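You operate a simulated robot arm through the tools that you are given. There is no shell and no other tool. Be economical: measure what you need, move in short steps, check, and stop when the job is done.

You are at the controls of a simulated two-armed robot. One attempt, no reset.

JOB
Take the cream filter element on the top of the shipping bench and put it away on the ledge of the control cabinet. Press the middle fan button to switch it off. Take the folded grey rag from the open bay of the left console and put it on the black desk tray. Put the steel sleeve that says "75" from the right yellow bench steel top on top of the small blue block. Put the white logger that says "65" from the top deck of the blue trolley on top of the small green block and the white logger labelled "29" on the blue rubber ring there. Put the 27 blue disc with a hole from the top deck of the blue trolley on the top of the valve stack bench and the 25 blue disc with a hole on the lower shelf of the right yellow bench. Put one of the dark grey gear rings from the top of the teal-backed bench on the top of the yellow packing bench. Take the wide steel ring and leave it on the top of the control cabinet. Take the tall oval-flange gear motor from the top of the teal-backed bench and put it on the top of the valve stack bench. The order is free. Set down upright: cream filter element, white logger, tall oval-flange gear motor.

Only the result counts: the job must be done as asked and must still hold three seconds after the hand-in. Knocking over, shifting, dropping, spilling or breaking anything else fails it.

ROBOT AND FRAMES
Two 7-joint arms with fingered hands on one trunk, on a base that drives. Base frame: it is fixed to the floor where the robot stands at the start and does not move with it; the origin is under the middle of the robot, x ahead of it, y to its left, z up; the surface under the hand at the start is at about z = 0.72. Lengths are in m, angles in rad, forces in N, time in s.
The left shoulder is at the start at [0.069, 0.187, 1.16], the right one opposite. With the tool pointing down near the work surface each hand reaches from about 0.1 to 0.76 m from the robot's upright axis, wherever it stands, measured 20 degrees to its own side. Places, roughly: black desk tray (23x21 cm) [1.06, -4.72, 1.02]; blue disc with a hole [0.25, -2.5, 0.75]; blue rubber ring (4x4x2 cm) [0.3, -2.6, 0.8]; cream filter element [0.5, 0, 0.75]; dark grey gear ring [-0.5, -2, 0.75]; folded grey rag (7x10x4 cm) [1.3, -4.7, 0.7]; ledge of the control cabinet (42x15 cm) [-3.78, -5.66, 0.96]; lower shelf of the right yellow bench (46x20 cm) [-0.86, -4.34, 0.36]; middle fan button [2.3, -7.1, 1.7]; small blue block (6x6x5 cm) [-0.6, -2.7, 0.8]; small green block (6x6x5 cm) [0.1, -2.8, 0.8]; steel sleeve [0, -4.5, 0.75]; tall oval-flange gear motor [-1, -2.25, 0.75]; top of the control cabinet (40x24 cm) [-4.02, -5.66, 1.44]; top of the valve stack bench [2.4, 0.2, 0.8]; top of the yellow packing bench [-0.8, -2.7, 0.8]; white logger [0.25, -2.75, 0.75]; wide steel ring (5x5x4 cm) [-0.9, -2.1, 0.8]. Payload 3.6 kg a hand.
The tool frame of a hand sits at the grasp point between the pads (the TCP): z along the fingers, y along the line on which they close. The tips reach 0.026 m beyond it. The gripper opens to 0.088 m. The gripper's body begins 0.03 m behind the TCP. The gripper is a hand of 3 fingers: y runs from the thumb to the fingers, the wrist lies at [-0.017, -0.098, -0.164] in the tool frame, and closing takes about 1.5 s.
Orientation is that of the tool frame in the base frame, as a unit quaternion [w, x, y, z]. With the fingers straight down and the wrist toward the robot, the tool's x, y and z point along [0, 1, 0], [1, 0, 0] and [0, 0, -1] of the base frame.

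CONTROLS
- The arms move only by the tool servo_tool. It takes "left_moves", "right_moves" or both (then of equal length, played together; a hand with none holds still); each is a list that holds one entry, the list of rows, each a list of 7 numbers: the turn, a rotation vector about the tool's x, y, z in rad, then the shift along the tool's x, y, z in m, then the closure, from 0 (fully open) to 1 (shut). In form: [[[rx, ry, rz, tx, ty, tz, grip], ...]]. A call has 1 to 20 rows; each row is the pose to reach, as a shift and turn from the pose commanded when the call began, along the tool's axes at that moment. Each row takes 0.2 s and may step no farther than 0.05 m and 0.15 rad from the row before; otherwise, or with a gripper value out of range, the whole call is refused. A pose out of reach is approached as far as the arm can. The call stops where the force on the tool passes 40 N (or 10 N more than at its start, if that is more) or the arm is blocked; 0.2 s more then pass. Each finger travels about 0.153 m/s and halts on what it meets, pressing with about 26 N; the grip force reading is that of the motor and also rises with nothing between the fingers. The clock runs only during rows and for 0.2 s after the last one: add rows that repeat a pose to give the fingers time. It gives the time, the measured TCP pose, the force on the tool (base axes), the opening and the grip force at its end, in the units of the frame above (readings bear some noise), with the torque about the TCP (base axes, N m) and any sound that the robot's microphone picked up.
- Cameras (640 x 400 px; columns grow to the right, rows downward): "scene" is now at [0.2486, 0.0087, 1.0623]; the picture's right is [0.09, -1.00, 0.00], its down [-0.44, -0.04, -0.90] and it looks along [0.90, 0.08, -0.44] (base axes); focal length 214 px, centre (320, 200). "left" rides on the left gripper at [-0.056, -0.08, -0.102] in its tool frame; the picture's right is [-0.73, -0.32, 0.60], its down [0.62, -0.67, 0.41] and it looks along [0.27, 0.68, 0.69] (tool axes); focal length 247 px, centre (320, 200). "right" rides on the right gripper at [0.056, -0.08, -0.102] in its tool frame; the picture's right is [-0.73, 0.32, -0.60], its down [-0.62, -0.66, 0.41] and it looks along [-0.27, 0.68, 0.69] (tool axes); focal length 247 px, centre (320, 200).
- capture(camera): a new picture of that camera. It takes no simulated time.
- raise_lower(by): slides the trunk up (or, below 0, down) by that many m; the arms and the scene camera ride with it, the base frame stays. It gives what a move gives, with no picture.
- drive_base(legs): drives the robot by 1 to 6 legs, each [ahead, left, turn to the left] in m, m and rad, along the robot's own axes; the way and the turn of a leg run together, so that a leg with both is an arc; at most 1.5 m and 3.142 rad a leg. The arms and the cameras ride along, it lands a little off, and it stops where it bumps. It gives what a move gives.
- hand_shape(shape, hand): the hand has 3 fingers and takes this shape, open, in about a second: jaw (thumb against the fingers, like two jaws); tri (thumb and two fingers); tip (a fingertip pinch); poke (one finger out to press); point (the index stretched); flat (the hand flat); cup (the hand cupped); fist (a fist). The gripper value then closes the fingers along that shape, each until it touches; the sizes above hold for jaw. It gives what a move gives, with no picture.
- pan_tilt(pan, tilt): turns the head with the scene camera to pan (to the left, within 1.047 rad either way) and tilt (down, from -0.506 to 1.204), counted from straight ahead of the robot. It gives what a move gives.
- point_at(camera, pixels): there is no depth. For up to 12 entries [column, row, z] of the newest picture of that camera ("zoom" is the newest enlarged one), the place [x, y] in the base frame at which the ray of that pixel passes the height z, good to about 0.003 m. It takes no simulated time.
- close_up(camera, box): a new picture of the part [left, top, right, bottom] of that camera's present view, enlarged. It takes no simulated time.
- sign_off(): hands the job in; it is judged then, once.

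Work in short steps. Measure before you move; look again where a grasp or a placing could have gone wrong, and mend it. You have 357 turns and 286 pictures in all, those below and enlarged ones among them. Open the grippers and draw the arms clear of the work before you hand the job in, unless the task says otherwise.

The tools are called after "Call:" by a JSON object that holds its "op" and its "data". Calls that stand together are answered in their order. servo_tool: Moves the arms, as the interface text tells. Its arguments: {"type":"object","properties":{"left_moves":{"type":"array"},"right_moves":{"type":"array"}},"required":[]} The other tools are called the same way: raise_lower (by) slides the trunk up or down; hand_shape (shape, hand) gives the hand a shape; drive_base (legs) drives the base; pan_tilt (pan, tilt) turns the head that bears the scene camera; capture (camera) takes a picture; point_at (camera, pixels) gives the place at which the rays of pixels pass given heights; close_up (camera, box) takes an enlarged picture of a part of a camera's view; sign_off () hands the job in.

At the start:

```text
t: 0.0
left_tcp_pos: [0.4059, 0.279, 0.9642]
left_orientation: [0.0, 0.707, 0.707, 0.0]
left_ft_force: [0.5, -0.2, -0.2]
left_wrist_torque: [0.01, 0.01, 0.01]
left_gripper_width: 0.0879
left_finger_force: 0.0
left_shape: jaw
right_tcp_pos: [0.5465, -0.1648, 1.0382]
right_orientation: [0.0, 0.707, 0.707, 0.0]
right_ft_force: [-0.3, -0.1, 0.1]
right_wrist_torque: [0.01, 0.01, 0.0]
right_gripper_width: 0.0877
right_finger_force: 0.0
right_shape: jaw
trunk travel left (down, up): [-0.304, 0.453]
robot x, y, heading: [-0.0019, -0.0006, 0.002]
head pan, tilt: [0.086, 0.452]
```

scene: 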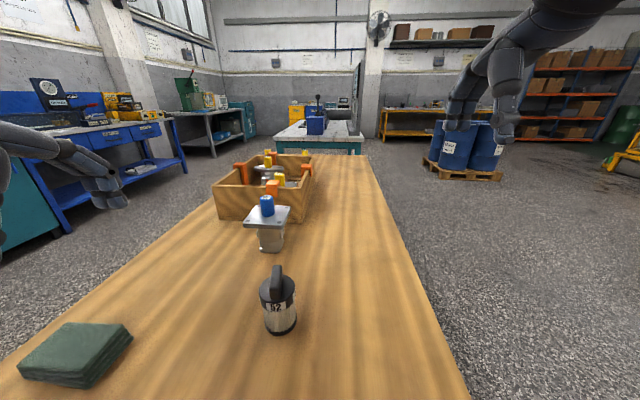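
right: 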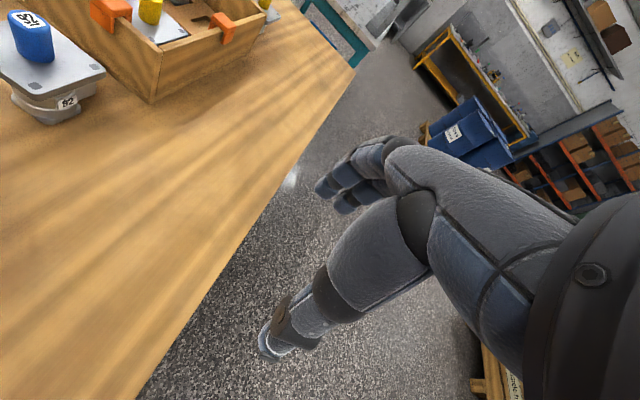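
left: 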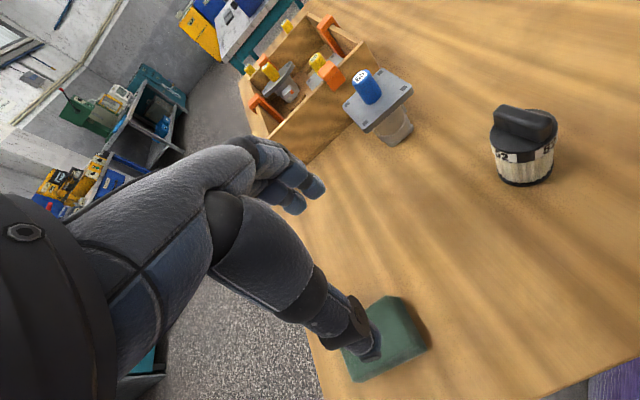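

The scene shows a black-capped cream cylinder at (278,300) and a flanged part at (268,225). I enlarge to identify the cream filter element.

Call:
{"op": "close_up", "data": {"camera": "scene", "box": [180, 130, 380, 350]}}

Call:
{"op": "point_at", "data": {"camera": "scene", "pixels": [[281, 331, 0.72], [277, 285, 0.8], [270, 250, 0.72], [242, 223, 0.72], [400, 398, 0.72], [360, 160, 0.72]]}}

```text
1.82 times, centred on (280, 240) of scene
```

zoom: 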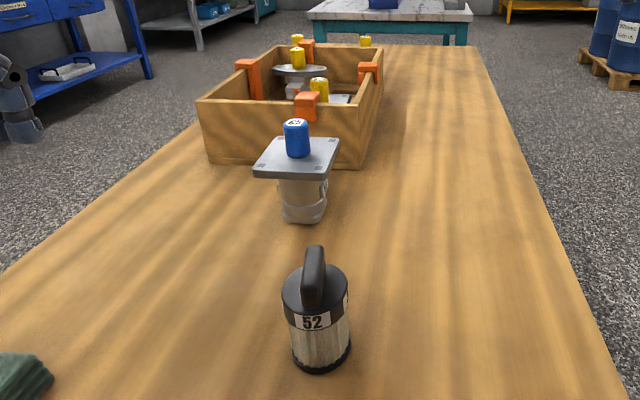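

```text
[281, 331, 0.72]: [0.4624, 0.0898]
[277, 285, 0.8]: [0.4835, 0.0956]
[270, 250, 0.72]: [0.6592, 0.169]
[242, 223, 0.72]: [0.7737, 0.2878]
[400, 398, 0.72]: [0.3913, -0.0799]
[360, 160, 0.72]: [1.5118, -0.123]
```

The filter element is the "52" cylinder with a handle near (0.48, 0.09). I look down more to measure it better.

Call:
{"op": "pan_tilt", "data": {"pan": 0.15, "tilt": 0.9}}

Call:
{"op": "close_up", "data": {"camera": "scene", "box": [160, 50, 480, 250]}}

Call:
{"op": "close_up", "data": {"camera": "left", "box": [400, 60, 640, 210]}}

```text
t: 0.9
left_tcp_pos: [0.4061, 0.2782, 0.9635]
left_orientation: [0.001, 0.707, 0.707, -0.001]
left_ft_force: [0.6, -0.2, 0.0]
left_wrist_torque: [-0.02, 0.02, 0.01]
left_gripper_width: 0.0879
left_finger_force: 0.0
left_shape: jaw
right_tcp_pos: [0.5473, -0.1636, 1.0392]
right_orientation: [-0.001, 0.707, 0.707, 0.001]
right_ft_force: [0.4, -0.2, -0.9]
right_wrist_torque: [0.03, -0.01, 0.01]
right_gripper_width: 0.0882
right_finger_force: 0.0
right_shape: jaw
trunk travel left (down, up): [-0.304, 0.453]
robot x, y, heading: [0.0031, -0.004, -0.001]
head pan, tilt: [0.15, 0.901]
```

```text
2.00 times, centred on (320, 150) of scene
```

zoom: 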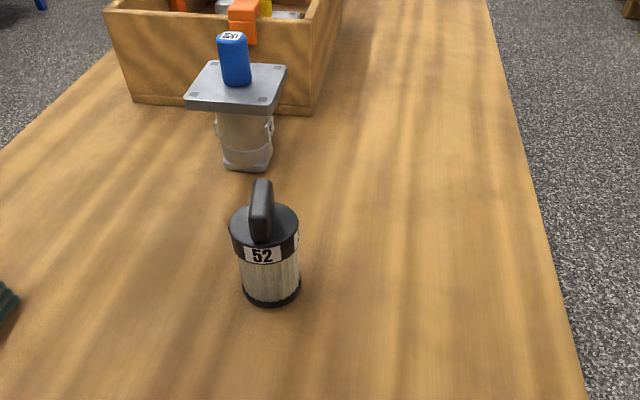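

```text
2.67 times, centred on (520, 135) of left
```

zoom: 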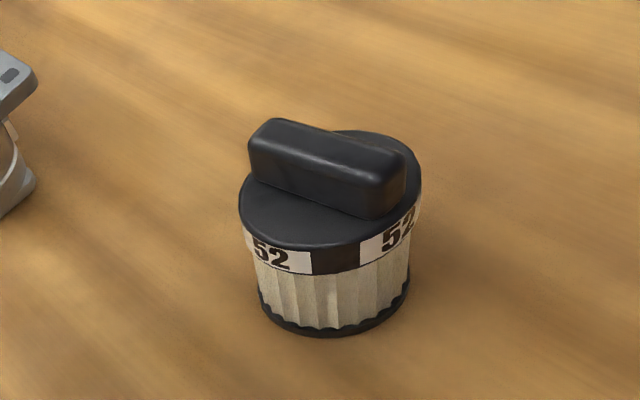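

I triangulate the lid and handle from both views.

Call:
{"op": "point_at", "data": {"camera": "zoom", "pixels": [[330, 190, 0.8], [330, 190, 0.78], [262, 128, 0.82], [400, 165, 0.82], [262, 128, 0.8], [400, 165, 0.8], [333, 336, 0.72], [262, 318, 0.72], [408, 300, 0.72]]}}

Call:
{"op": "point_at", "data": {"camera": "scene", "pixels": [[292, 166, 0.8], [292, 166, 0.78], [274.5, 168, 0.79], [309.5, 168, 0.79], [290.5, 141, 0.82], [292, 203, 0.72], [281, 196, 0.72], [310, 193, 0.72]]}}

```text
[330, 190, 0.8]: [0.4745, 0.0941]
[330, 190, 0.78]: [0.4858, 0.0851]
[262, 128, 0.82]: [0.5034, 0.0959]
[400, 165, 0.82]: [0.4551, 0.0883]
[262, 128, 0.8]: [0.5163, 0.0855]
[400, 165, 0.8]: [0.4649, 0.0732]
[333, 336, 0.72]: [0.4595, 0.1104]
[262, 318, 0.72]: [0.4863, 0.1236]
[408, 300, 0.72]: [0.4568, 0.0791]
```

```text
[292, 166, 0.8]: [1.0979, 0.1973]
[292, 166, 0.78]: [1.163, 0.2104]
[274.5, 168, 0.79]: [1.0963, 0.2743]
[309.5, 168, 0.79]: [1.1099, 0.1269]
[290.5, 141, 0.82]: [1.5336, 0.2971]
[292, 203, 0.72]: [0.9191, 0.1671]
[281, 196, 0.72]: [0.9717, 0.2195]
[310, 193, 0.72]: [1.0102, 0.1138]
```

The scene reference was stale; I capture it anew.

Call:
{"op": "capture", "data": {"camera": "scene"}}

Call:
{"op": "point_at", "data": {"camera": "scene", "pixels": [[292, 166, 0.8], [292, 166, 0.78], [274.5, 168, 0.79], [309.5, 168, 0.79], [290.5, 141, 0.82], [292, 203, 0.72], [281, 196, 0.72], [310, 193, 0.72]]}}

```text
279 pictures are left
```

scene: 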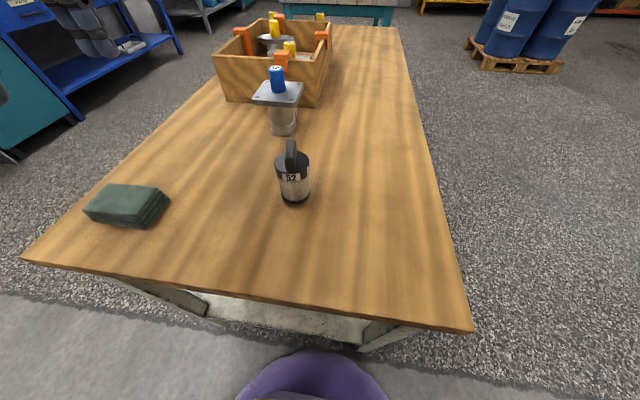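

```text
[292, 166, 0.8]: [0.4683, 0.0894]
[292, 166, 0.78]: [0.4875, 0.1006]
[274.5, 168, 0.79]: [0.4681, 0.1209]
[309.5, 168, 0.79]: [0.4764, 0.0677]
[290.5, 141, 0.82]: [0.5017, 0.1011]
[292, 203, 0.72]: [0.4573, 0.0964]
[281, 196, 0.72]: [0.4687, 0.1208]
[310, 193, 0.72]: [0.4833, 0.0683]
```

Filter centre ≈ (0.479, 0.094), lid ≈ 0.797, diameter ≈ 5.3 cm, handle top ≈ 0.822. I move the left hand over it, to a height where I can check.

Call:
{"op": "servo_tool", "data": {"left_moves": [[[0, 0, 0, -0.037, 0.015, 0.0, 0], [0, 0, 0, -0.074, 0.03, 0.0, 0], [0, 0, 0, -0.111, 0.044, 0.0, 0], [0, 0, 0, -0.148, 0.059, 0.0, 0], [0, 0, 0, -0.185, 0.073, 0.02, 0], [0, 0, 0, -0.185, 0.073, 0.06, 0], [0, 0, 0, -0.185, 0.073, 0.075, 0]]]}}

Call:
{"op": "capture", "data": {"camera": "left"}}

Call:
{"op": "capture", "data": {"camera": "scene"}}

```text
t: 2.5
left_tcp_pos: [0.479, 0.0916, 0.8874]
left_orientation: [-0.001, 0.707, 0.707, 0.001]
left_ft_force: [-0.5, -0.4, 0.7]
left_wrist_torque: [-0.02, -0.03, 0.04]
left_gripper_width: 0.088
left_finger_force: 0.0
left_shape: jaw
right_tcp_pos: [0.5474, -0.1639, 1.0389]
right_orientation: [-0.001, 0.707, 0.707, 0.0]
right_ft_force: [-0.2, 0.1, -1.0]
right_wrist_torque: [0.03, -0.02, -0.04]
right_gripper_width: 0.0874
right_finger_force: 0.0
right_shape: jaw
trunk travel left (down, up): [-0.304, 0.453]
robot x, y, heading: [0.0013, 0.0003, -0.005]
head pan, tilt: [0.15, 0.901]
```

```text
278 pictures are left
```

left: 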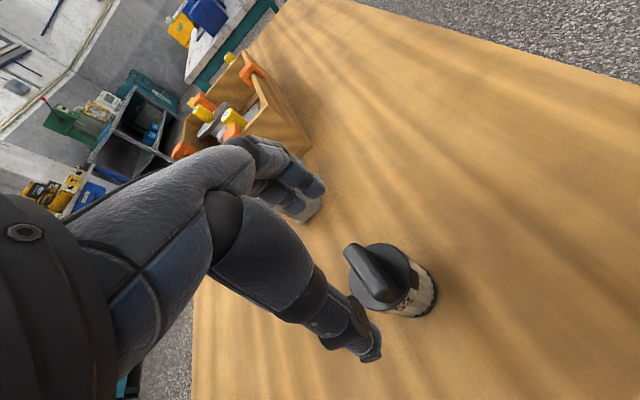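

```text
277 pictures are left
```

scene: 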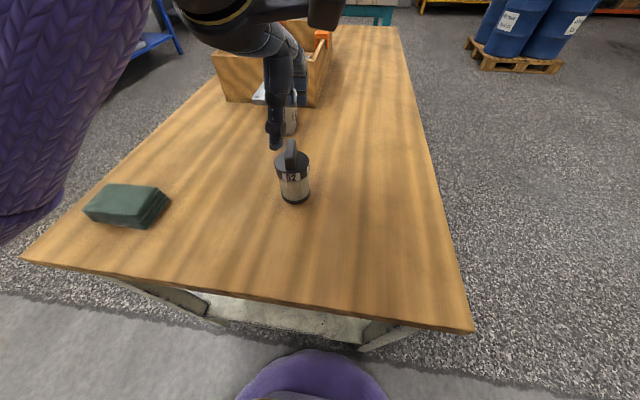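

The hand straddles the filter. I go down to z≈0.80 (tool z +0.087), then close.

Call:
{"op": "servo_tool", "data": {"left_moves": [[[0, 0, 0, 0.002, 0.0, 0.03, 0], [0, 0, 0, 0.002, 0.0, 0.055, 0], [0, 0, 0, 0.002, 0.0, 0.075, 0], [0, 0, 0, 0.002, 0.0, 0.087, 0]]]}}

Call:
{"op": "capture", "data": {"camera": "left"}}

```text
t: 3.5
left_tcp_pos: [0.4779, 0.0962, 0.8026]
left_orientation: [0.0, 0.706, 0.708, 0.0]
left_ft_force: [-0.2, 0.4, 0.3]
left_wrist_torque: [0.02, -0.01, 0.0]
left_gripper_width: 0.0876
left_finger_force: 0.0
left_shape: jaw
right_tcp_pos: [0.546, -0.1642, 1.0384]
right_orientation: [0.0, 0.707, 0.707, 0.001]
right_ft_force: [-1.1, 0.4, -0.1]
right_wrist_torque: [0.01, 0.02, 0.02]
right_gripper_width: 0.0875
right_finger_force: 0.1
right_shape: jaw
trunk travel left (down, up): [-0.304, 0.453]
robot x, y, heading: [-0.0015, 0.0012, -0.0]
head pan, tilt: [0.15, 0.901]
```

```text
276 pictures are left
```

left: 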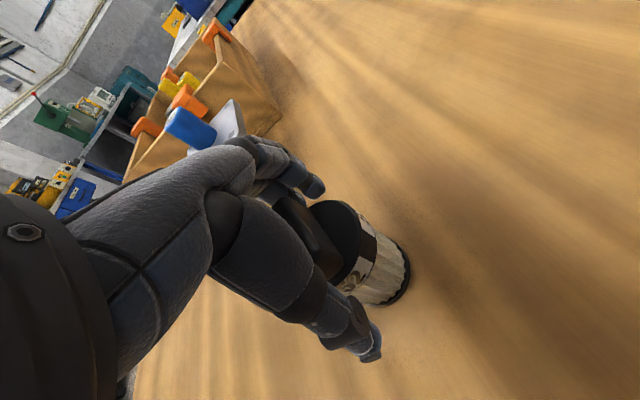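

The cap is between thumb and fingers, no contact. I close and hold.

Call:
{"op": "servo_tool", "data": {"left_moves": [[[0, 0, 0, 0, 0, 0, 0.3], [0, 0, 0, 0, 0, 0, 0.6], [0, 0, 0, 0, 0, 0, 1], [0, 0, 0, 0, 0, 0, 1], [0, 0, 0, 0, 0, 0, 1], [0, 0, 0, 0, 0, 0, 1], [0, 0, 0, 0, 0, 0, 1], [0, 0, 0, 0, 0, 0, 1]]]}}

Call:
{"op": "capture", "data": {"camera": "left"}}

```text
t: 5.3
left_tcp_pos: [0.479, 0.0954, 0.8038]
left_orientation: [0.0, 0.707, 0.707, 0.001]
left_ft_force: [0.4, -0.6, -0.2]
left_wrist_torque: [-0.01, 0.01, -0.02]
left_gripper_width: 0.047
left_finger_force: 25.8
left_shape: jaw
right_tcp_pos: [0.5469, -0.1651, 1.0381]
right_orientation: [0.0, 0.706, 0.708, 0.0]
right_ft_force: [0.4, 0.9, 0.4]
right_wrist_torque: [0.01, 0.01, 0.01]
right_gripper_width: 0.0876
right_finger_force: 0.2
right_shape: jaw
trunk travel left (down, up): [-0.304, 0.453]
robot x, y, heading: [-0.0016, -0.0013, -0.002]
head pan, tilt: [0.15, 0.901]
```

```text
275 pictures are left
```

left: 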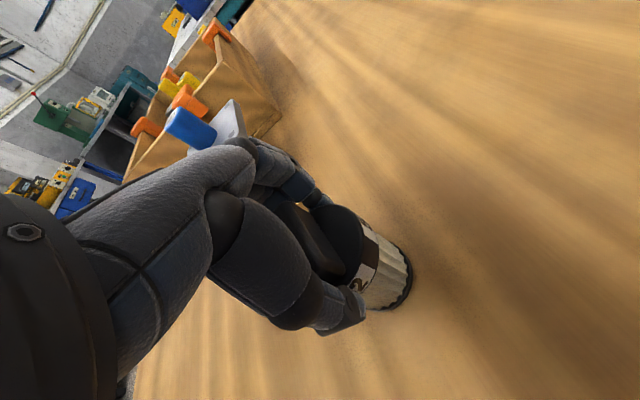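

Grip closed at 47 mm with 26 N. I lift 0.15 and check.

Call:
{"op": "servo_tool", "data": {"left_moves": [[[0, 0, 0, 0, 0, -0.02, 1], [0, 0, 0, 0, 0, -0.05, 1], [0, 0, 0, 0, 0, -0.1, 1], [0, 0, 0, 0, 0, -0.15, 1], [0, 0, 0, 0, 0, -0.2, 1]]]}}

Call:
{"op": "capture", "data": {"camera": "left"}}

Call:
{"op": "capture", "data": {"camera": "scene"}}

```text
t: 6.7
left_tcp_pos: [0.4853, 0.1448, 0.9823]
left_orientation: [-0.045, 0.683, 0.728, 0.045]
left_ft_force: [0.7, 0.4, -1.7]
left_wrist_torque: [-0.01, -0.03, 0.02]
left_gripper_width: 0.0462
left_finger_force: 25.5
left_shape: jaw
right_tcp_pos: [0.547, -0.1635, 1.0387]
right_orientation: [0.0, 0.707, 0.707, 0.0]
right_ft_force: [1.0, -0.6, -0.1]
right_wrist_torque: [0.01, 0.01, 0.01]
right_gripper_width: 0.0878
right_finger_force: 0.1
right_shape: jaw
trunk travel left (down, up): [-0.304, 0.453]
robot x, y, heading: [-0.0007, 0.0014, -0.001]
head pan, tilt: [0.15, 0.901]
stopped in row 5 (left hand): the arm was blocked; the commanded pose is now the measured one
```

```text
274 pictures are left
```

left: 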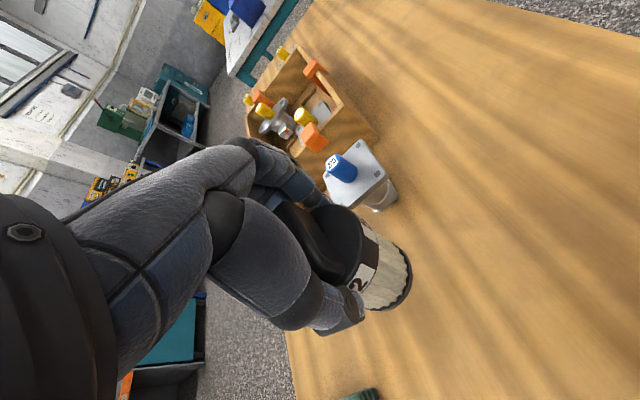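

```text
273 pictures are left
```

scene: 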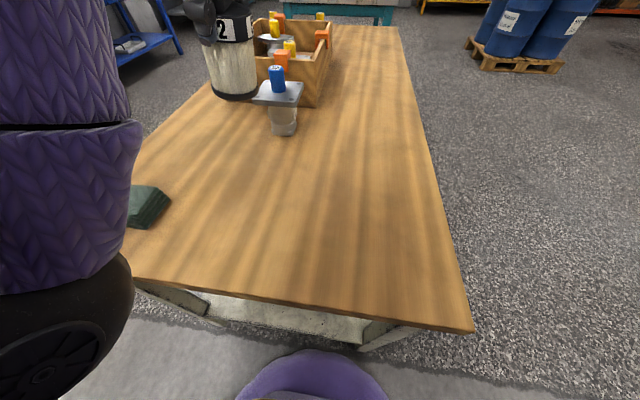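

Filter held. I bring the hand level and out to its side, then pan right to see the surroundings.

Call:
{"op": "servo_tool", "data": {"left_moves": [[[0, -0.06, 0.03, 0.03, -0.02, 0, 1], [0, -0.127, 0.064, 0.07, -0.04, 0, 1], [0, -0.127, 0.064, 0.11, -0.06, 0, 1], [0, -0.127, 0.064, 0.14, -0.08, 0, 1]]]}}

Call:
{"op": "pan_tilt", "data": {"pan": -1.047, "tilt": 0.3}}

Call:
{"op": "capture", "data": {"camera": "scene"}}

```text
t: 7.3
left_tcp_pos: [0.4542, 0.2467, 0.9737]
left_orientation: [-0.059, 0.682, 0.726, 0.057]
left_ft_force: [1.0, -0.5, -1.8]
left_wrist_torque: [-0.04, 0.04, -0.01]
left_gripper_width: 0.0467
left_finger_force: 25.8
left_shape: jaw
left hand out of reach, approached as far as the arm can: row 2
right_tcp_pos: [0.5469, -0.1641, 1.0382]
right_orientation: [-0.001, 0.707, 0.708, 0.0]
right_ft_force: [-0.3, 0.4, -0.3]
right_wrist_torque: [0.01, 0.01, -0.03]
right_gripper_width: 0.088
right_finger_force: 0.2
right_shape: jaw
trunk travel left (down, up): [-0.304, 0.453]
robot x, y, heading: [0.0026, -0.0021, -0.001]
head pan, tilt: [0.15, 0.901]
stopped in row 2 (left hand): the arm was blocked; the commanded pose is now the measured one
```

```text
t: 8.7
left_tcp_pos: [0.4528, 0.2468, 0.9729]
left_orientation: [-0.057, 0.682, 0.727, 0.056]
left_ft_force: [-1.0, 0.3, -1.4]
left_wrist_torque: [0.02, 0.0, 0.0]
left_gripper_width: 0.0466
left_finger_force: 26.0
left_shape: jaw
right_tcp_pos: [0.5469, -0.1627, 1.0383]
right_orientation: [0.0, 0.707, 0.707, 0.0]
right_ft_force: [-0.2, 0.0, 0.3]
right_wrist_torque: [0.01, -0.02, 0.02]
right_gripper_width: 0.0878
right_finger_force: 0.1
right_shape: jaw
trunk travel left (down, up): [-0.304, 0.453]
robot x, y, heading: [-0.0008, -0.005, -0.005]
head pan, tilt: [-1.047, 0.3]
```

```text
272 pictures are left
```

scene: 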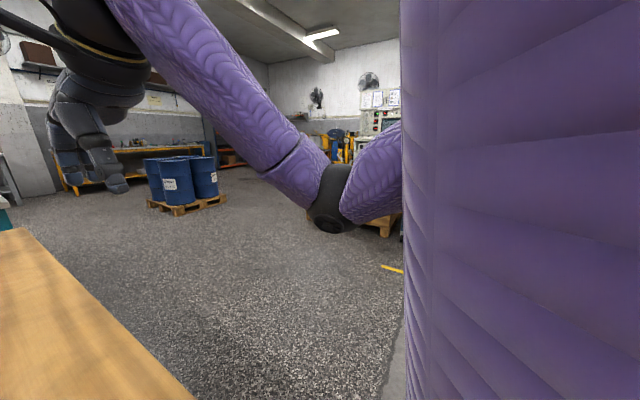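

The floor to the right is clear. I strafe right 0.9 m, then turn right 90° and look.

Call:
{"op": "drive_base", "data": {"legs": [[0, -0.9, 0], [0, 0, -1.571]]}}

Call:
{"op": "pan_tilt", "data": {"pan": 0, "tilt": 0.35}}

Call:
{"op": "capture", "data": {"camera": "scene"}}

```text
t: 17.4
left_tcp_pos: [0.2374, -1.3743, 0.9726]
left_orientation: [0.0, 0.996, 0.023, 0.081]
left_ft_force: [0.5, -0.3, -2.3]
left_wrist_torque: [0.02, -0.01, 0.01]
left_gripper_width: 0.0464
left_finger_force: 25.9
left_shape: jaw
right_tcp_pos: [-0.1745, -1.46, 1.0389]
right_orientation: [0.0, 1.0, -0.009, 0.0]
right_ft_force: [0.2, -0.4, -0.6]
right_wrist_torque: [0.01, 0.0, 0.03]
right_gripper_width: 0.0876
right_finger_force: 0.1
right_shape: jaw
trunk travel left (down, up): [-0.304, 0.453]
robot x, y, heading: [-0.0015, -0.9133, -1.587]
head pan, tilt: [-1.047, 0.3]
```

```text
t: 18.7
left_tcp_pos: [0.2371, -1.3728, 0.9727]
left_orientation: [-0.001, 0.996, 0.023, 0.081]
left_ft_force: [-0.4, 0.2, -1.0]
left_wrist_torque: [0.01, -0.02, 0.0]
left_gripper_width: 0.0462
left_finger_force: 25.8
left_shape: jaw
right_tcp_pos: [-0.1744, -1.4596, 1.0388]
right_orientation: [0.001, 1.0, -0.008, -0.001]
right_ft_force: [-0.5, 0.3, -0.4]
right_wrist_torque: [0.0, -0.02, 0.0]
right_gripper_width: 0.0879
right_finger_force: 0.2
right_shape: jaw
trunk travel left (down, up): [-0.304, 0.453]
robot x, y, heading: [0.0007, -0.918, -1.587]
head pan, tilt: [0.0, 0.351]
```

```text
271 pictures are left
```

scene: 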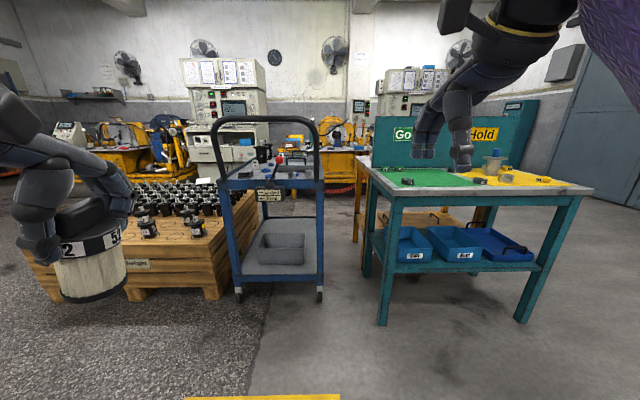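

The teal bench is ahead right, the trolley ahead. I measure the bench front edge and corner positions.

Call:
{"op": "point_at", "data": {"camera": "scene", "pixels": [[383, 192, 0.76], [593, 191, 0.76], [384, 325, 0.0], [525, 322, 0.0], [371, 157, 0.76], [240, 300, 0.0], [320, 300, 0.0]]}}

Call:
{"op": "close_up", "data": {"camera": "scene", "box": [360, 100, 600, 250]}}

Call:
{"op": "close_up", "data": {"camera": "scene", "box": [200, 90, 380, 210]}}

```text
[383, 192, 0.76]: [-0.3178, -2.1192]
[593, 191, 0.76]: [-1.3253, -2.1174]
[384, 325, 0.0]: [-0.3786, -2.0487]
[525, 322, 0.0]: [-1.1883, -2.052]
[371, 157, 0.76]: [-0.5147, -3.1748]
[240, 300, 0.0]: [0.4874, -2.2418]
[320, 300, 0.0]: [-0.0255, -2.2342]
```

```text
2.67 times, centred on (480, 175) of scene
```

zoom: 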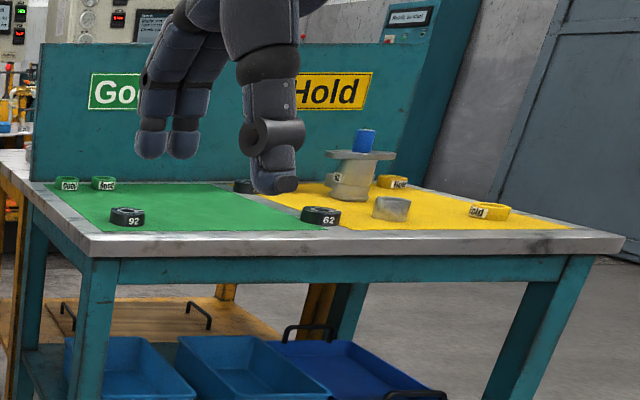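

```text
3.33 times, centred on (290, 150) of scene
```

zoom: 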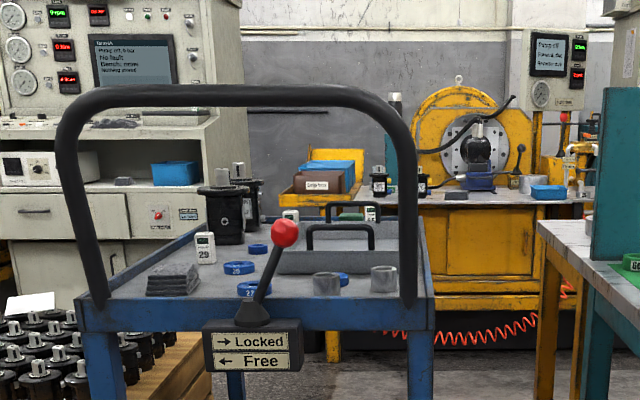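

Bench front edge is at y≈-2.07, x −0.33…−1.3. I move to stand in front of it (x≈-0.75, y≈-1.5).

Call:
{"op": "drive_base", "data": {"legs": [[0, -0.76, 0.016], [0.55, 0, 0]]}}

Call:
{"op": "pan_tilt", "data": {"pan": 0, "tilt": 0.6}}

Call:
{"op": "capture", "data": {"camera": "scene"}}

Call:
{"op": "capture", "data": {"camera": "right"}}

```text
t: 25.6
left_tcp_pos: [-0.4954, -1.9251, 0.9724]
left_orientation: [-0.001, 0.996, 0.038, 0.08]
left_ft_force: [0.0, -0.9, -1.5]
left_wrist_torque: [0.04, 0.0, 0.0]
left_gripper_width: 0.0463
left_finger_force: 26.1
left_shape: jaw
right_tcp_pos: [-0.9064, -2.023, 1.0389]
right_orientation: [0.0, 1.0, 0.006, 0.0]
right_ft_force: [-0.3, 1.1, -1.0]
right_wrist_torque: [0.02, 0.01, 0.01]
right_gripper_width: 0.0875
right_finger_force: 0.1
right_shape: jaw
trunk travel left (down, up): [-0.304, 0.453]
robot x, y, heading: [-0.7484, -1.4738, -1.564]
head pan, tilt: [0.0, 0.351]
```

```text
t: 26.3
left_tcp_pos: [-0.4952, -1.9239, 0.9734]
left_orientation: [-0.003, 0.996, 0.038, 0.081]
left_ft_force: [1.5, 0.3, -1.4]
left_wrist_torque: [0.03, -0.03, 0.02]
left_gripper_width: 0.0461
left_finger_force: 26.5
left_shape: jaw
right_tcp_pos: [-0.9057, -2.023, 1.0389]
right_orientation: [0.0, 1.0, 0.006, 0.0]
right_ft_force: [-0.3, -0.2, -0.2]
right_wrist_torque: [-0.01, -0.02, 0.0]
right_gripper_width: 0.0877
right_finger_force: 0.1
right_shape: jaw
trunk travel left (down, up): [-0.304, 0.453]
robot x, y, heading: [-0.7454, -1.4759, -1.557]
head pan, tilt: [0.0, 0.6]
```

```text
268 pictures are left
```

scene: 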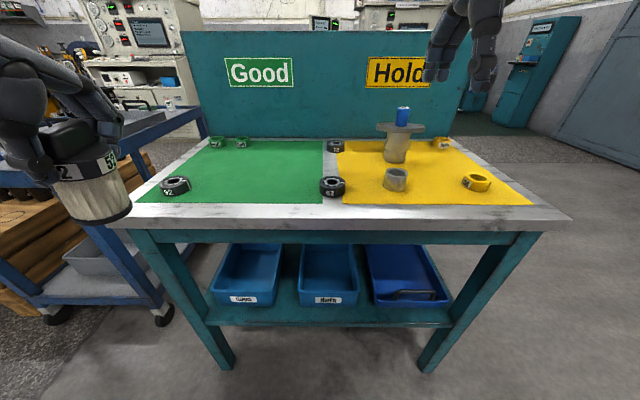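

```text
267 pictures are left
```

right: 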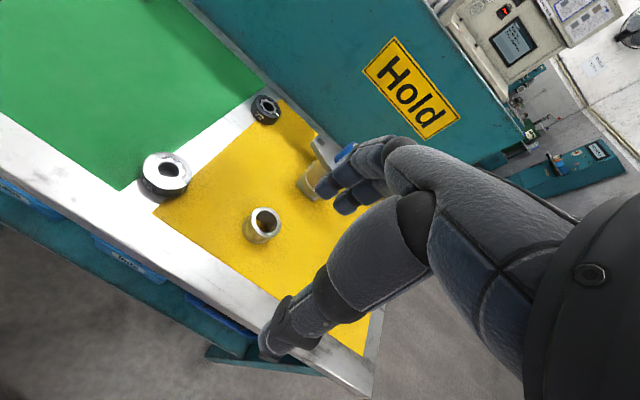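

The steel ring is at scene (396,178), right view (264,222); gear rings at (175,186), (332,186), (336,146); motor at (398,145). I measure at candidate heights.

Call:
{"op": "close_up", "data": {"camera": "scene", "box": [320, 90, 480, 210]}}

Call:
{"op": "point_at", "data": {"camera": "scene", "pixels": [[397, 173, 0.76], [397, 173, 0.8], [396, 190, 0.72], [396, 190, 0.76], [320, 204, 0.72], [320, 204, 0.76]]}}

Call:
{"op": "point_at", "data": {"camera": "right", "pixels": [[266, 220, 0.76], [266, 220, 0.8], [170, 166, 0.74], [170, 166, 0.78]]}}

```text
3.33 times, centred on (400, 150) of scene
```

zoom: 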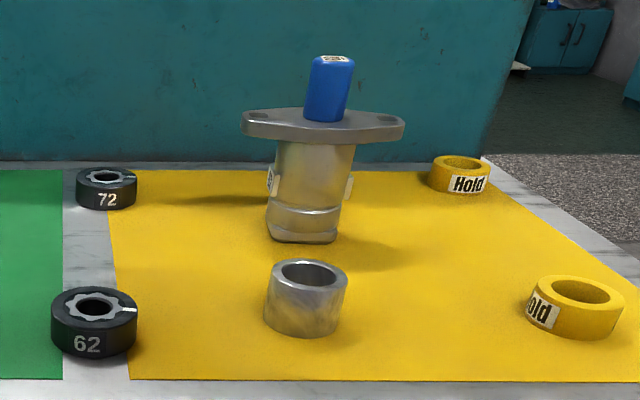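

```text
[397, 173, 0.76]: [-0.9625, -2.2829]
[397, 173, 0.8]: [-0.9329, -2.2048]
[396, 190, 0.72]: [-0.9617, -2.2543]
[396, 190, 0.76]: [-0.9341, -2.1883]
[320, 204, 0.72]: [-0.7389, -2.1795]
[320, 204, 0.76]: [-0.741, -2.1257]
```

```text
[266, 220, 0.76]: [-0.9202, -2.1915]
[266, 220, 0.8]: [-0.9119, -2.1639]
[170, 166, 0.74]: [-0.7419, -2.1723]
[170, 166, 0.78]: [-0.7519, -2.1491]
```

Ring top is at z≈0.832, centre ≈ (-0.907,-2.142), so table z≈0.79. I check the motor and rings at that height.

Call:
{"op": "point_at", "data": {"camera": "scene", "pixels": [[396, 162, 0.79], [396, 191, 0.79], [383, 132, 0.89], [398, 132, 0.88], [332, 181, 0.82], [336, 143, 0.82], [175, 182, 0.82], [441, 204, 0.79], [200, 205, 0.79], [316, 218, 0.79]]}}

Call:
{"op": "point_at", "data": {"camera": "right", "pixels": [[170, 166, 0.82], [266, 106, 0.82], [168, 172, 0.82], [346, 154, 0.9], [305, 190, 0.79], [265, 236, 0.79]]}}

```text
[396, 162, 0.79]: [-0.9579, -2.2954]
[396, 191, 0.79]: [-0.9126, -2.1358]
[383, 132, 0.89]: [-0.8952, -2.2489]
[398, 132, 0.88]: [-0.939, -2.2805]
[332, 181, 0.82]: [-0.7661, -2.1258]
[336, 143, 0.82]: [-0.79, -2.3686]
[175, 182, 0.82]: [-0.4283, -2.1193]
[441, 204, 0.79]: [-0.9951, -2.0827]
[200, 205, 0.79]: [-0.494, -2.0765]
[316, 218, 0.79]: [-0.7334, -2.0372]
```

```text
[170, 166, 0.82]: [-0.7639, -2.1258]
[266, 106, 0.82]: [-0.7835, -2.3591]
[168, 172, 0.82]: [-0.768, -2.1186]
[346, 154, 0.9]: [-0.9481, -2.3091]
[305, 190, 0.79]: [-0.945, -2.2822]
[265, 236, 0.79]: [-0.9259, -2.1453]
```

Motor body front is at y≈-2.295. I drive 0.12 m closer, then bring the right hand above the ring.

Call:
{"op": "drive_base", "data": {"legs": [[0.12, 0, -0.01]]}}

Call:
{"op": "close_up", "data": {"camera": "right", "box": [120, 90, 440, 290]}}

Call:
{"op": "capture", "data": {"camera": "scene"}}

```text
t: 27.6
left_tcp_pos: [-0.5, -2.0505, 0.9726]
left_orientation: [-0.003, 0.996, 0.032, 0.081]
left_ft_force: [-0.9, -0.2, -2.0]
left_wrist_torque: [0.04, -0.02, 0.01]
left_gripper_width: 0.0463
left_finger_force: 25.9
left_shape: jaw
right_tcp_pos: [-0.9117, -2.1451, 1.0376]
right_orientation: [-0.001, 1.0, 0.001, -0.001]
right_ft_force: [-0.2, 0.3, 0.3]
right_wrist_torque: [0.02, -0.01, -0.01]
right_gripper_width: 0.0875
right_finger_force: 0.1
right_shape: jaw
trunk travel left (down, up): [-0.304, 0.453]
robot x, y, heading: [-0.749, -1.5949, -1.571]
head pan, tilt: [0.0, 0.6]
```

```text
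2.00 times, centred on (280, 190) of right
```

zoom: 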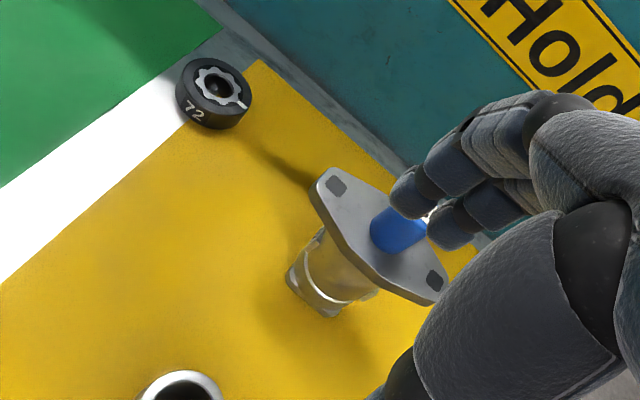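

```text
264 pictures are left
```

scene: 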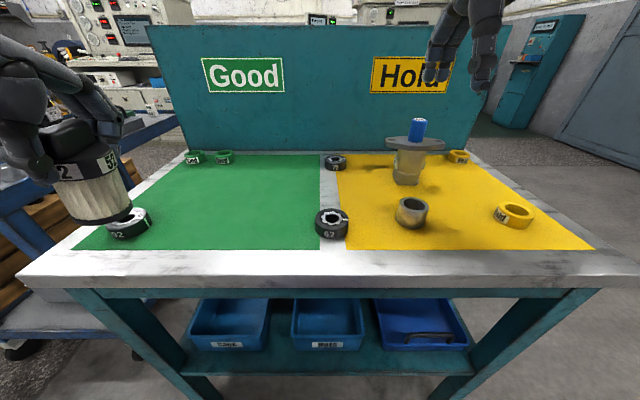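

I re-measure ring, flange ends and blue cap from this nearer pose.

Call:
{"op": "capture", "data": {"camera": "right"}}

Call:
{"op": "point_at", "data": {"camera": "zoom", "pixels": [[183, 392, 0.83], [330, 175, 0.9], [440, 300, 0.9], [330, 175, 0.88], [440, 300, 0.88], [318, 313, 0.79], [395, 235, 0.93]]}}

Call:
{"op": "point_at", "data": {"camera": "scene", "pixels": [[412, 204, 0.83], [411, 227, 0.79], [386, 142, 0.89], [444, 142, 0.89], [416, 150, 0.88], [416, 120, 0.94], [405, 184, 0.79], [332, 216, 0.82], [336, 159, 0.82]]}}

```text
263 pictures are left
```

right: 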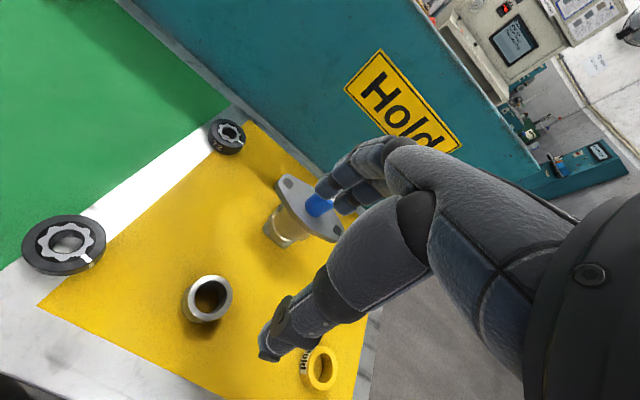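

```text
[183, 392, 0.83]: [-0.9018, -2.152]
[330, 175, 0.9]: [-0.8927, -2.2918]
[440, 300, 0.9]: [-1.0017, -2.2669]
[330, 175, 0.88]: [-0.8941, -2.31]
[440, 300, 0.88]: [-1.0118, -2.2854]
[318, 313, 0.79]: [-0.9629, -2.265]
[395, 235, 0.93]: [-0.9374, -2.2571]
```

```text
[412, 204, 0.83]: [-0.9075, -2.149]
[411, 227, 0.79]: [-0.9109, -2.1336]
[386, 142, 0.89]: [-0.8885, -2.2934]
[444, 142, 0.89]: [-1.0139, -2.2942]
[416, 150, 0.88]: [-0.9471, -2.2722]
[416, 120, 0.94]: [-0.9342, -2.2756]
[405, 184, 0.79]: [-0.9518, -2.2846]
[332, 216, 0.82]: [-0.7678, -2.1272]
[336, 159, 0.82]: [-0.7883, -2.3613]
```

Ring centre (-0.907,-2.152); motor flange front edge y≈-2.265. I yaw the hand −0.45 to keep its fingers off the motor and go down to z≈0.90.

Call:
{"op": "servo_tool", "data": {"right_moves": [[[0, 0, -0.15, 0.002, 0.003, 0.02, 0], [0, 0, -0.3, 0.004, 0.006, 0.05, 0], [0, 0, -0.45, 0.005, 0.007, 0.08, 0], [0, 0, -0.45, 0.005, 0.007, 0.11, 0], [0, 0, -0.45, 0.005, 0.007, 0.138, 0], [0, 0, -0.45, 0.005, 0.007, 0.138, 0]]]}}

Call:
{"op": "capture", "data": {"camera": "right"}}

Call:
{"op": "capture", "data": {"camera": "scene"}}

```text
t: 29.0
left_tcp_pos: [-0.5, -2.0496, 0.9722]
left_orientation: [-0.001, 0.996, 0.032, 0.081]
left_ft_force: [-0.2, 0.6, -1.7]
left_wrist_torque: [0.01, 0.01, -0.02]
left_gripper_width: 0.0465
left_finger_force: 25.8
left_shape: jaw
right_tcp_pos: [-0.9065, -2.1492, 0.9008]
right_orientation: [0.0, 0.975, 0.224, 0.0]
right_ft_force: [0.1, -0.8, 0.7]
right_wrist_torque: [0.02, 0.02, 0.02]
right_gripper_width: 0.0876
right_finger_force: 0.1
right_shape: jaw
trunk travel left (down, up): [-0.304, 0.453]
robot x, y, heading: [-0.7457, -1.5918, -1.571]
head pan, tilt: [0.0, 0.6]
```

```text
262 pictures are left
```

right: 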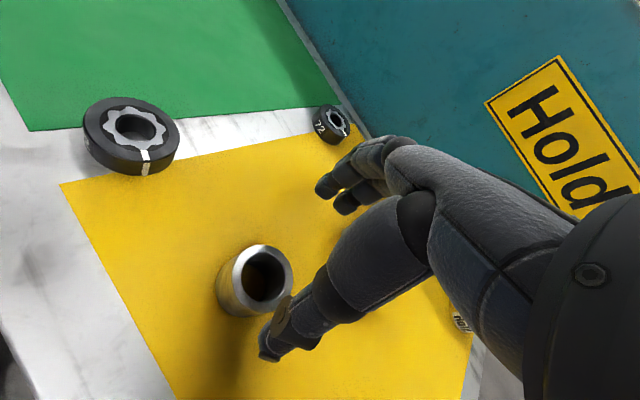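

```text
261 pictures are left
```

scene: 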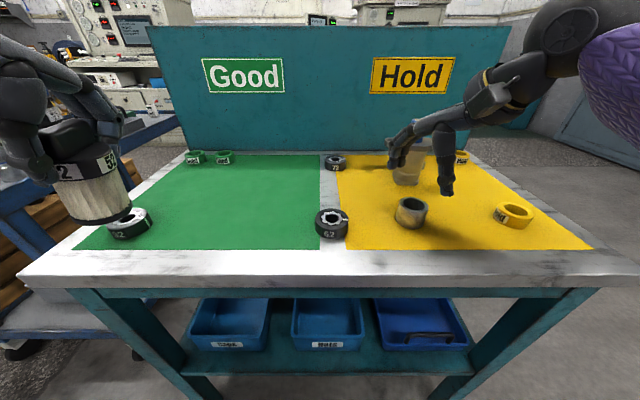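

I check the fingertip positions at z 0.875 for clearance and centring.

Call:
{"op": "point_at", "data": {"camera": "scene", "pixels": [[394, 164, 0.875], [447, 193, 0.875], [412, 204, 0.83], [408, 122, 0.95]]}}

Call:
{"op": "point_at", "data": {"camera": "right", "pixels": [[264, 272, 0.83], [346, 212, 0.875], [270, 358, 0.875]]}}

```text
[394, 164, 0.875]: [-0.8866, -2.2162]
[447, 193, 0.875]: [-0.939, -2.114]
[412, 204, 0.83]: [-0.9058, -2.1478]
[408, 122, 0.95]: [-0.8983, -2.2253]
```

```text
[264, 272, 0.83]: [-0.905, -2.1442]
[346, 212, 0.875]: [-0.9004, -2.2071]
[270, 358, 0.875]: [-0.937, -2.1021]
```

Centred within a few mm. I go down to 0.822 and close.

Call:
{"op": "servo_tool", "data": {"right_moves": [[[0, 0, 0, 0, -0.003, 0.03, 0], [0, 0, 0, 0, -0.003, 0.055, 0], [0, 0, 0, 0, -0.003, 0.079, 0], [0, 0, 0, 0, -0.003, 0.079, 0.5], [0, 0, 0, 0, -0.003, 0.079, 1], [0, 0, 0, 0, -0.003, 0.079, 1], [0, 0, 0, 0, -0.003, 0.079, 1], [0, 0, 0, 0, -0.003, 0.079, 1], [0, 0, 0, 0, -0.003, 0.079, 1], [0, 0, 0, 0, -0.003, 0.079, 1]]]}}

Call:
{"op": "capture", "data": {"camera": "right"}}

Call:
{"op": "capture", "data": {"camera": "scene"}}

```text
t: 31.2
left_tcp_pos: [-0.5005, -2.0466, 0.9741]
left_orientation: [0.0, 0.996, 0.033, 0.08]
left_ft_force: [0.7, 0.1, -1.8]
left_wrist_torque: [-0.01, 0.02, -0.02]
left_gripper_width: 0.0464
left_finger_force: 26.3
left_shape: jaw
right_tcp_pos: [-0.9068, -2.1458, 0.8263]
right_orientation: [0.005, 0.974, 0.225, 0.0]
right_ft_force: [0.2, 5.4, 35.1]
right_wrist_torque: [1.23, 0.45, -0.06]
right_gripper_width: 0.0392
right_finger_force: 25.8
right_shape: jaw
trunk travel left (down, up): [-0.304, 0.453]
robot x, y, heading: [-0.752, -1.5975, -1.565]
head pan, tilt: [0.0, 0.6]
```

```text
260 pictures are left
```

right: 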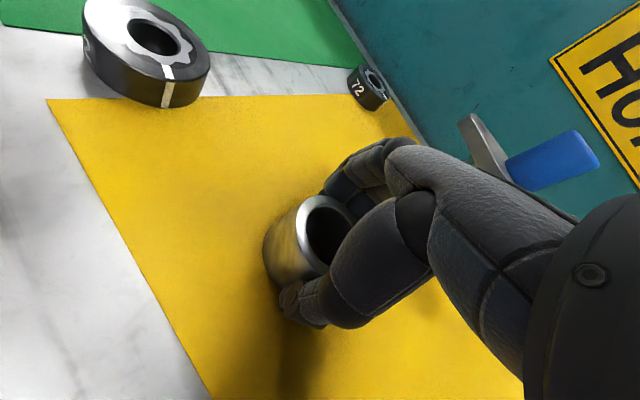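

```text
259 pictures are left
```

scene: 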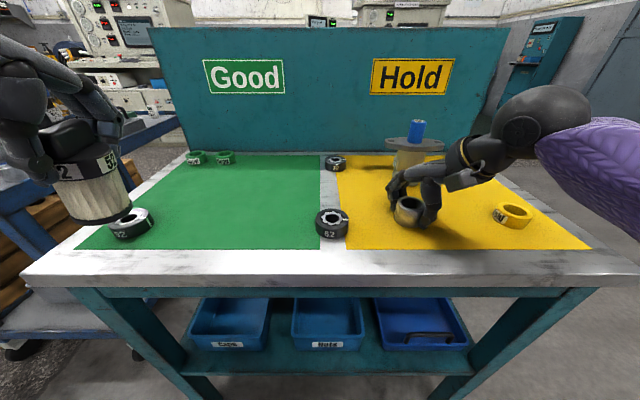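

Gripped at 39 mm. I lift straight up.

Call:
{"op": "servo_tool", "data": {"right_moves": [[[0, 0, 0, 0, 0, -0.01, 1], [0, 0, 0, 0, 0, -0.04, 1], [0, 0, 0, 0, 0, -0.08, 1], [0, 0, 0, 0, 0, -0.12, 1], [0, 0, 0, 0, 0, -0.16, 1], [0, 0, 0, 0, 0, -0.19, 1]]]}}

Call:
{"op": "capture", "data": {"camera": "right"}}

```text
t: 32.6
left_tcp_pos: [-0.5013, -2.0492, 0.9727]
left_orientation: [-0.001, 0.996, 0.033, 0.082]
left_ft_force: [-0.2, 0.2, -1.9]
left_wrist_torque: [-0.03, 0.01, -0.03]
left_gripper_width: 0.0461
left_finger_force: 26.1
left_shape: jaw
right_tcp_pos: [-0.9081, -2.1482, 1.0092]
right_orientation: [-0.001, 0.975, 0.223, 0.0]
right_ft_force: [0.6, -0.4, -2.5]
right_wrist_torque: [-0.01, -0.01, 0.0]
right_gripper_width: 0.0386
right_finger_force: 26.2
right_shape: jaw
trunk travel left (down, up): [-0.304, 0.453]
robot x, y, heading: [-0.75, -1.5983, -1.567]
head pan, tilt: [0.0, 0.6]
```

```text
258 pictures are left
```

right: 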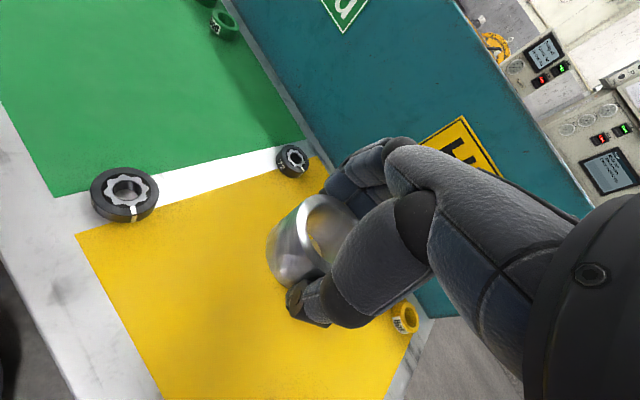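

Held. I back off to y≈-0.95, turn right to face −x, and look around.

Call:
{"op": "drive_base", "data": {"legs": [[-0.6, 0, 0], [0, 0, -0.9]]}}

Call:
{"op": "pan_tilt", "data": {"pan": 0, "tilt": 0.25}}

Call:
{"op": "capture", "data": {"camera": "scene"}}

```text
t: 38.2
left_tcp_pos: [-0.9441, -1.4756, 0.9719]
left_orientation: [0.033, 0.913, -0.399, 0.074]
left_ft_force: [-0.1, -0.1, -1.5]
left_wrist_torque: [0.01, 0.0, -0.05]
left_gripper_width: 0.0463
left_finger_force: 25.9
left_shape: jaw
right_tcp_pos: [-1.2782, -1.2211, 1.0086]
right_orientation: [0.0, 0.976, -0.218, 0.0]
right_ft_force: [0.4, -0.9, -2.6]
right_wrist_torque: [0.02, 0.02, 0.0]
right_gripper_width: 0.0387
right_finger_force: 25.6
right_shape: jaw
trunk travel left (down, up): [-0.304, 0.453]
robot x, y, heading: [-0.7466, -0.9983, -2.458]
head pan, tilt: [0.0, 0.6]
```

```text
t: 39.1
left_tcp_pos: [-0.9433, -1.4772, 0.9728]
left_orientation: [0.034, 0.913, -0.399, 0.076]
left_ft_force: [0.0, 0.8, -0.8]
left_wrist_torque: [0.03, 0.01, 0.01]
left_gripper_width: 0.0463
left_finger_force: 25.5
left_shape: jaw
right_tcp_pos: [-1.2787, -1.2231, 1.009]
right_orientation: [-0.001, 0.976, -0.217, 0.0]
right_ft_force: [-0.8, -0.6, -2.2]
right_wrist_torque: [0.02, 0.01, -0.03]
right_gripper_width: 0.0389
right_finger_force: 25.8
right_shape: jaw
trunk travel left (down, up): [-0.304, 0.453]
robot x, y, heading: [-0.7494, -0.9978, -2.462]
head pan, tilt: [0.0, 0.25]
```

```text
257 pictures are left
```

scene: 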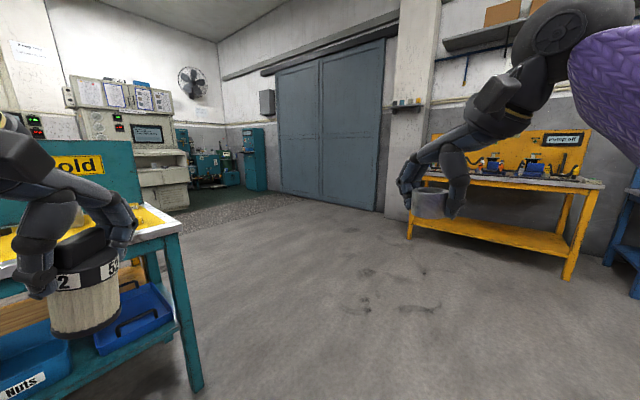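

A teal cabinet stands at (253,160) in the corner by the grey door. I measure floor points.

Call:
{"op": "point_at", "data": {"camera": "scene", "pixels": [[258, 191, 0.0], [240, 190, 0.0], [170, 210, 0.0], [190, 203, 0], [380, 212, 0.0], [409, 238, 0], [568, 278, 0], [198, 390, 0]]}}

Call:
{"op": "close_up", "data": {"camera": "scene", "box": [120, 80, 320, 240]}}

```text
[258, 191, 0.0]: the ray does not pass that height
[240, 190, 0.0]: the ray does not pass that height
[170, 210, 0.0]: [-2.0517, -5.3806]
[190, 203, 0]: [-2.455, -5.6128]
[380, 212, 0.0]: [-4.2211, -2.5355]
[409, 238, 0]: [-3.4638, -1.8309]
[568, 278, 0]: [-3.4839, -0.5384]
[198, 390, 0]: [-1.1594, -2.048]
```

```text
2.50 times, centred on (220, 160) of scene
```

zoom: 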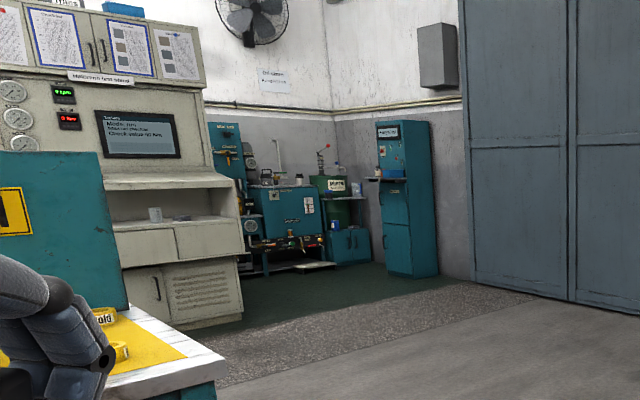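

I head out west past the bench, then south, keeping clear of the bench corner.

Call:
{"op": "drive_base", "data": {"legs": [[0, 0, -0.45], [1.5, 0, 0], [0.3, 0, 0], [0, 0, 1.2], [1.2, 0, 0]]}}

Call:
{"op": "capture", "data": {"camera": "scene"}}

```text
t: 58.0
left_tcp_pos: [-2.5136, -3.0604, 0.9716]
left_orientation: [0.004, 0.996, -0.046, 0.081]
left_ft_force: [-0.4, 0.1, -1.1]
left_wrist_torque: [-0.01, -0.01, -0.03]
left_gripper_width: 0.0459
left_finger_force: 26.0
left_shape: jaw
right_tcp_pos: [-2.932, -3.0959, 1.0089]
right_orientation: [-0.001, 0.989, 0.146, 0.0]
right_ft_force: [0.8, -0.6, -2.0]
right_wrist_torque: [-0.02, -0.01, 0.06]
right_gripper_width: 0.0384
right_finger_force: 26.1
right_shape: jaw
trunk travel left (down, up): [-0.304, 0.453]
robot x, y, heading: [-2.6837, -2.572, -1.728]
head pan, tilt: [0.0, 0.25]
```

```text
255 pictures are left
```

scene: 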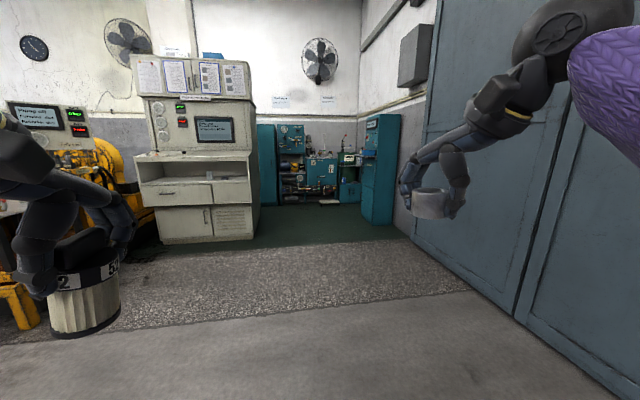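

The cabinet is at (382,170) with its ledge facing +x. I measure its base and neighbors.

Call:
{"op": "point_at", "data": {"camera": "scene", "pixels": [[375, 223, 0.0], [362, 206, 0.0], [400, 224, 0.0], [258, 236, 0.0], [165, 244, 0.0], [340, 204, 0.0], [262, 206, 0]]}}

Call:
{"op": "close_up", "data": {"camera": "scene", "box": [240, 100, 440, 240]}}

```text
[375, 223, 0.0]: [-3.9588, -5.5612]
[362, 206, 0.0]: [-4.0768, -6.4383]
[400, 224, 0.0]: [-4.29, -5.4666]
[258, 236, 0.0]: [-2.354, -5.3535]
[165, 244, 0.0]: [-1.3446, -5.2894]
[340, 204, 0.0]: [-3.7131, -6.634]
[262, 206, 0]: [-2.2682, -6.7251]
```

```text
2.86 times, centred on (340, 170) of scene
```

zoom: 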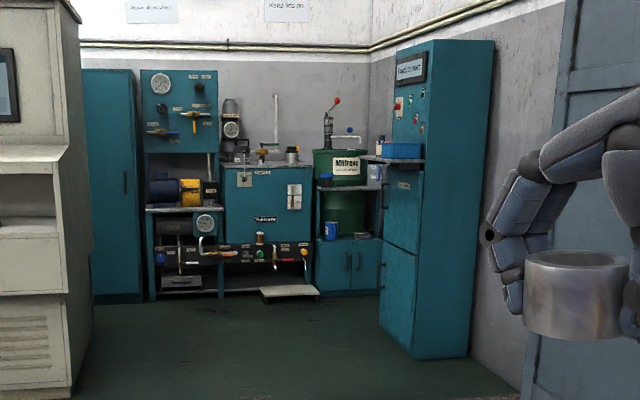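

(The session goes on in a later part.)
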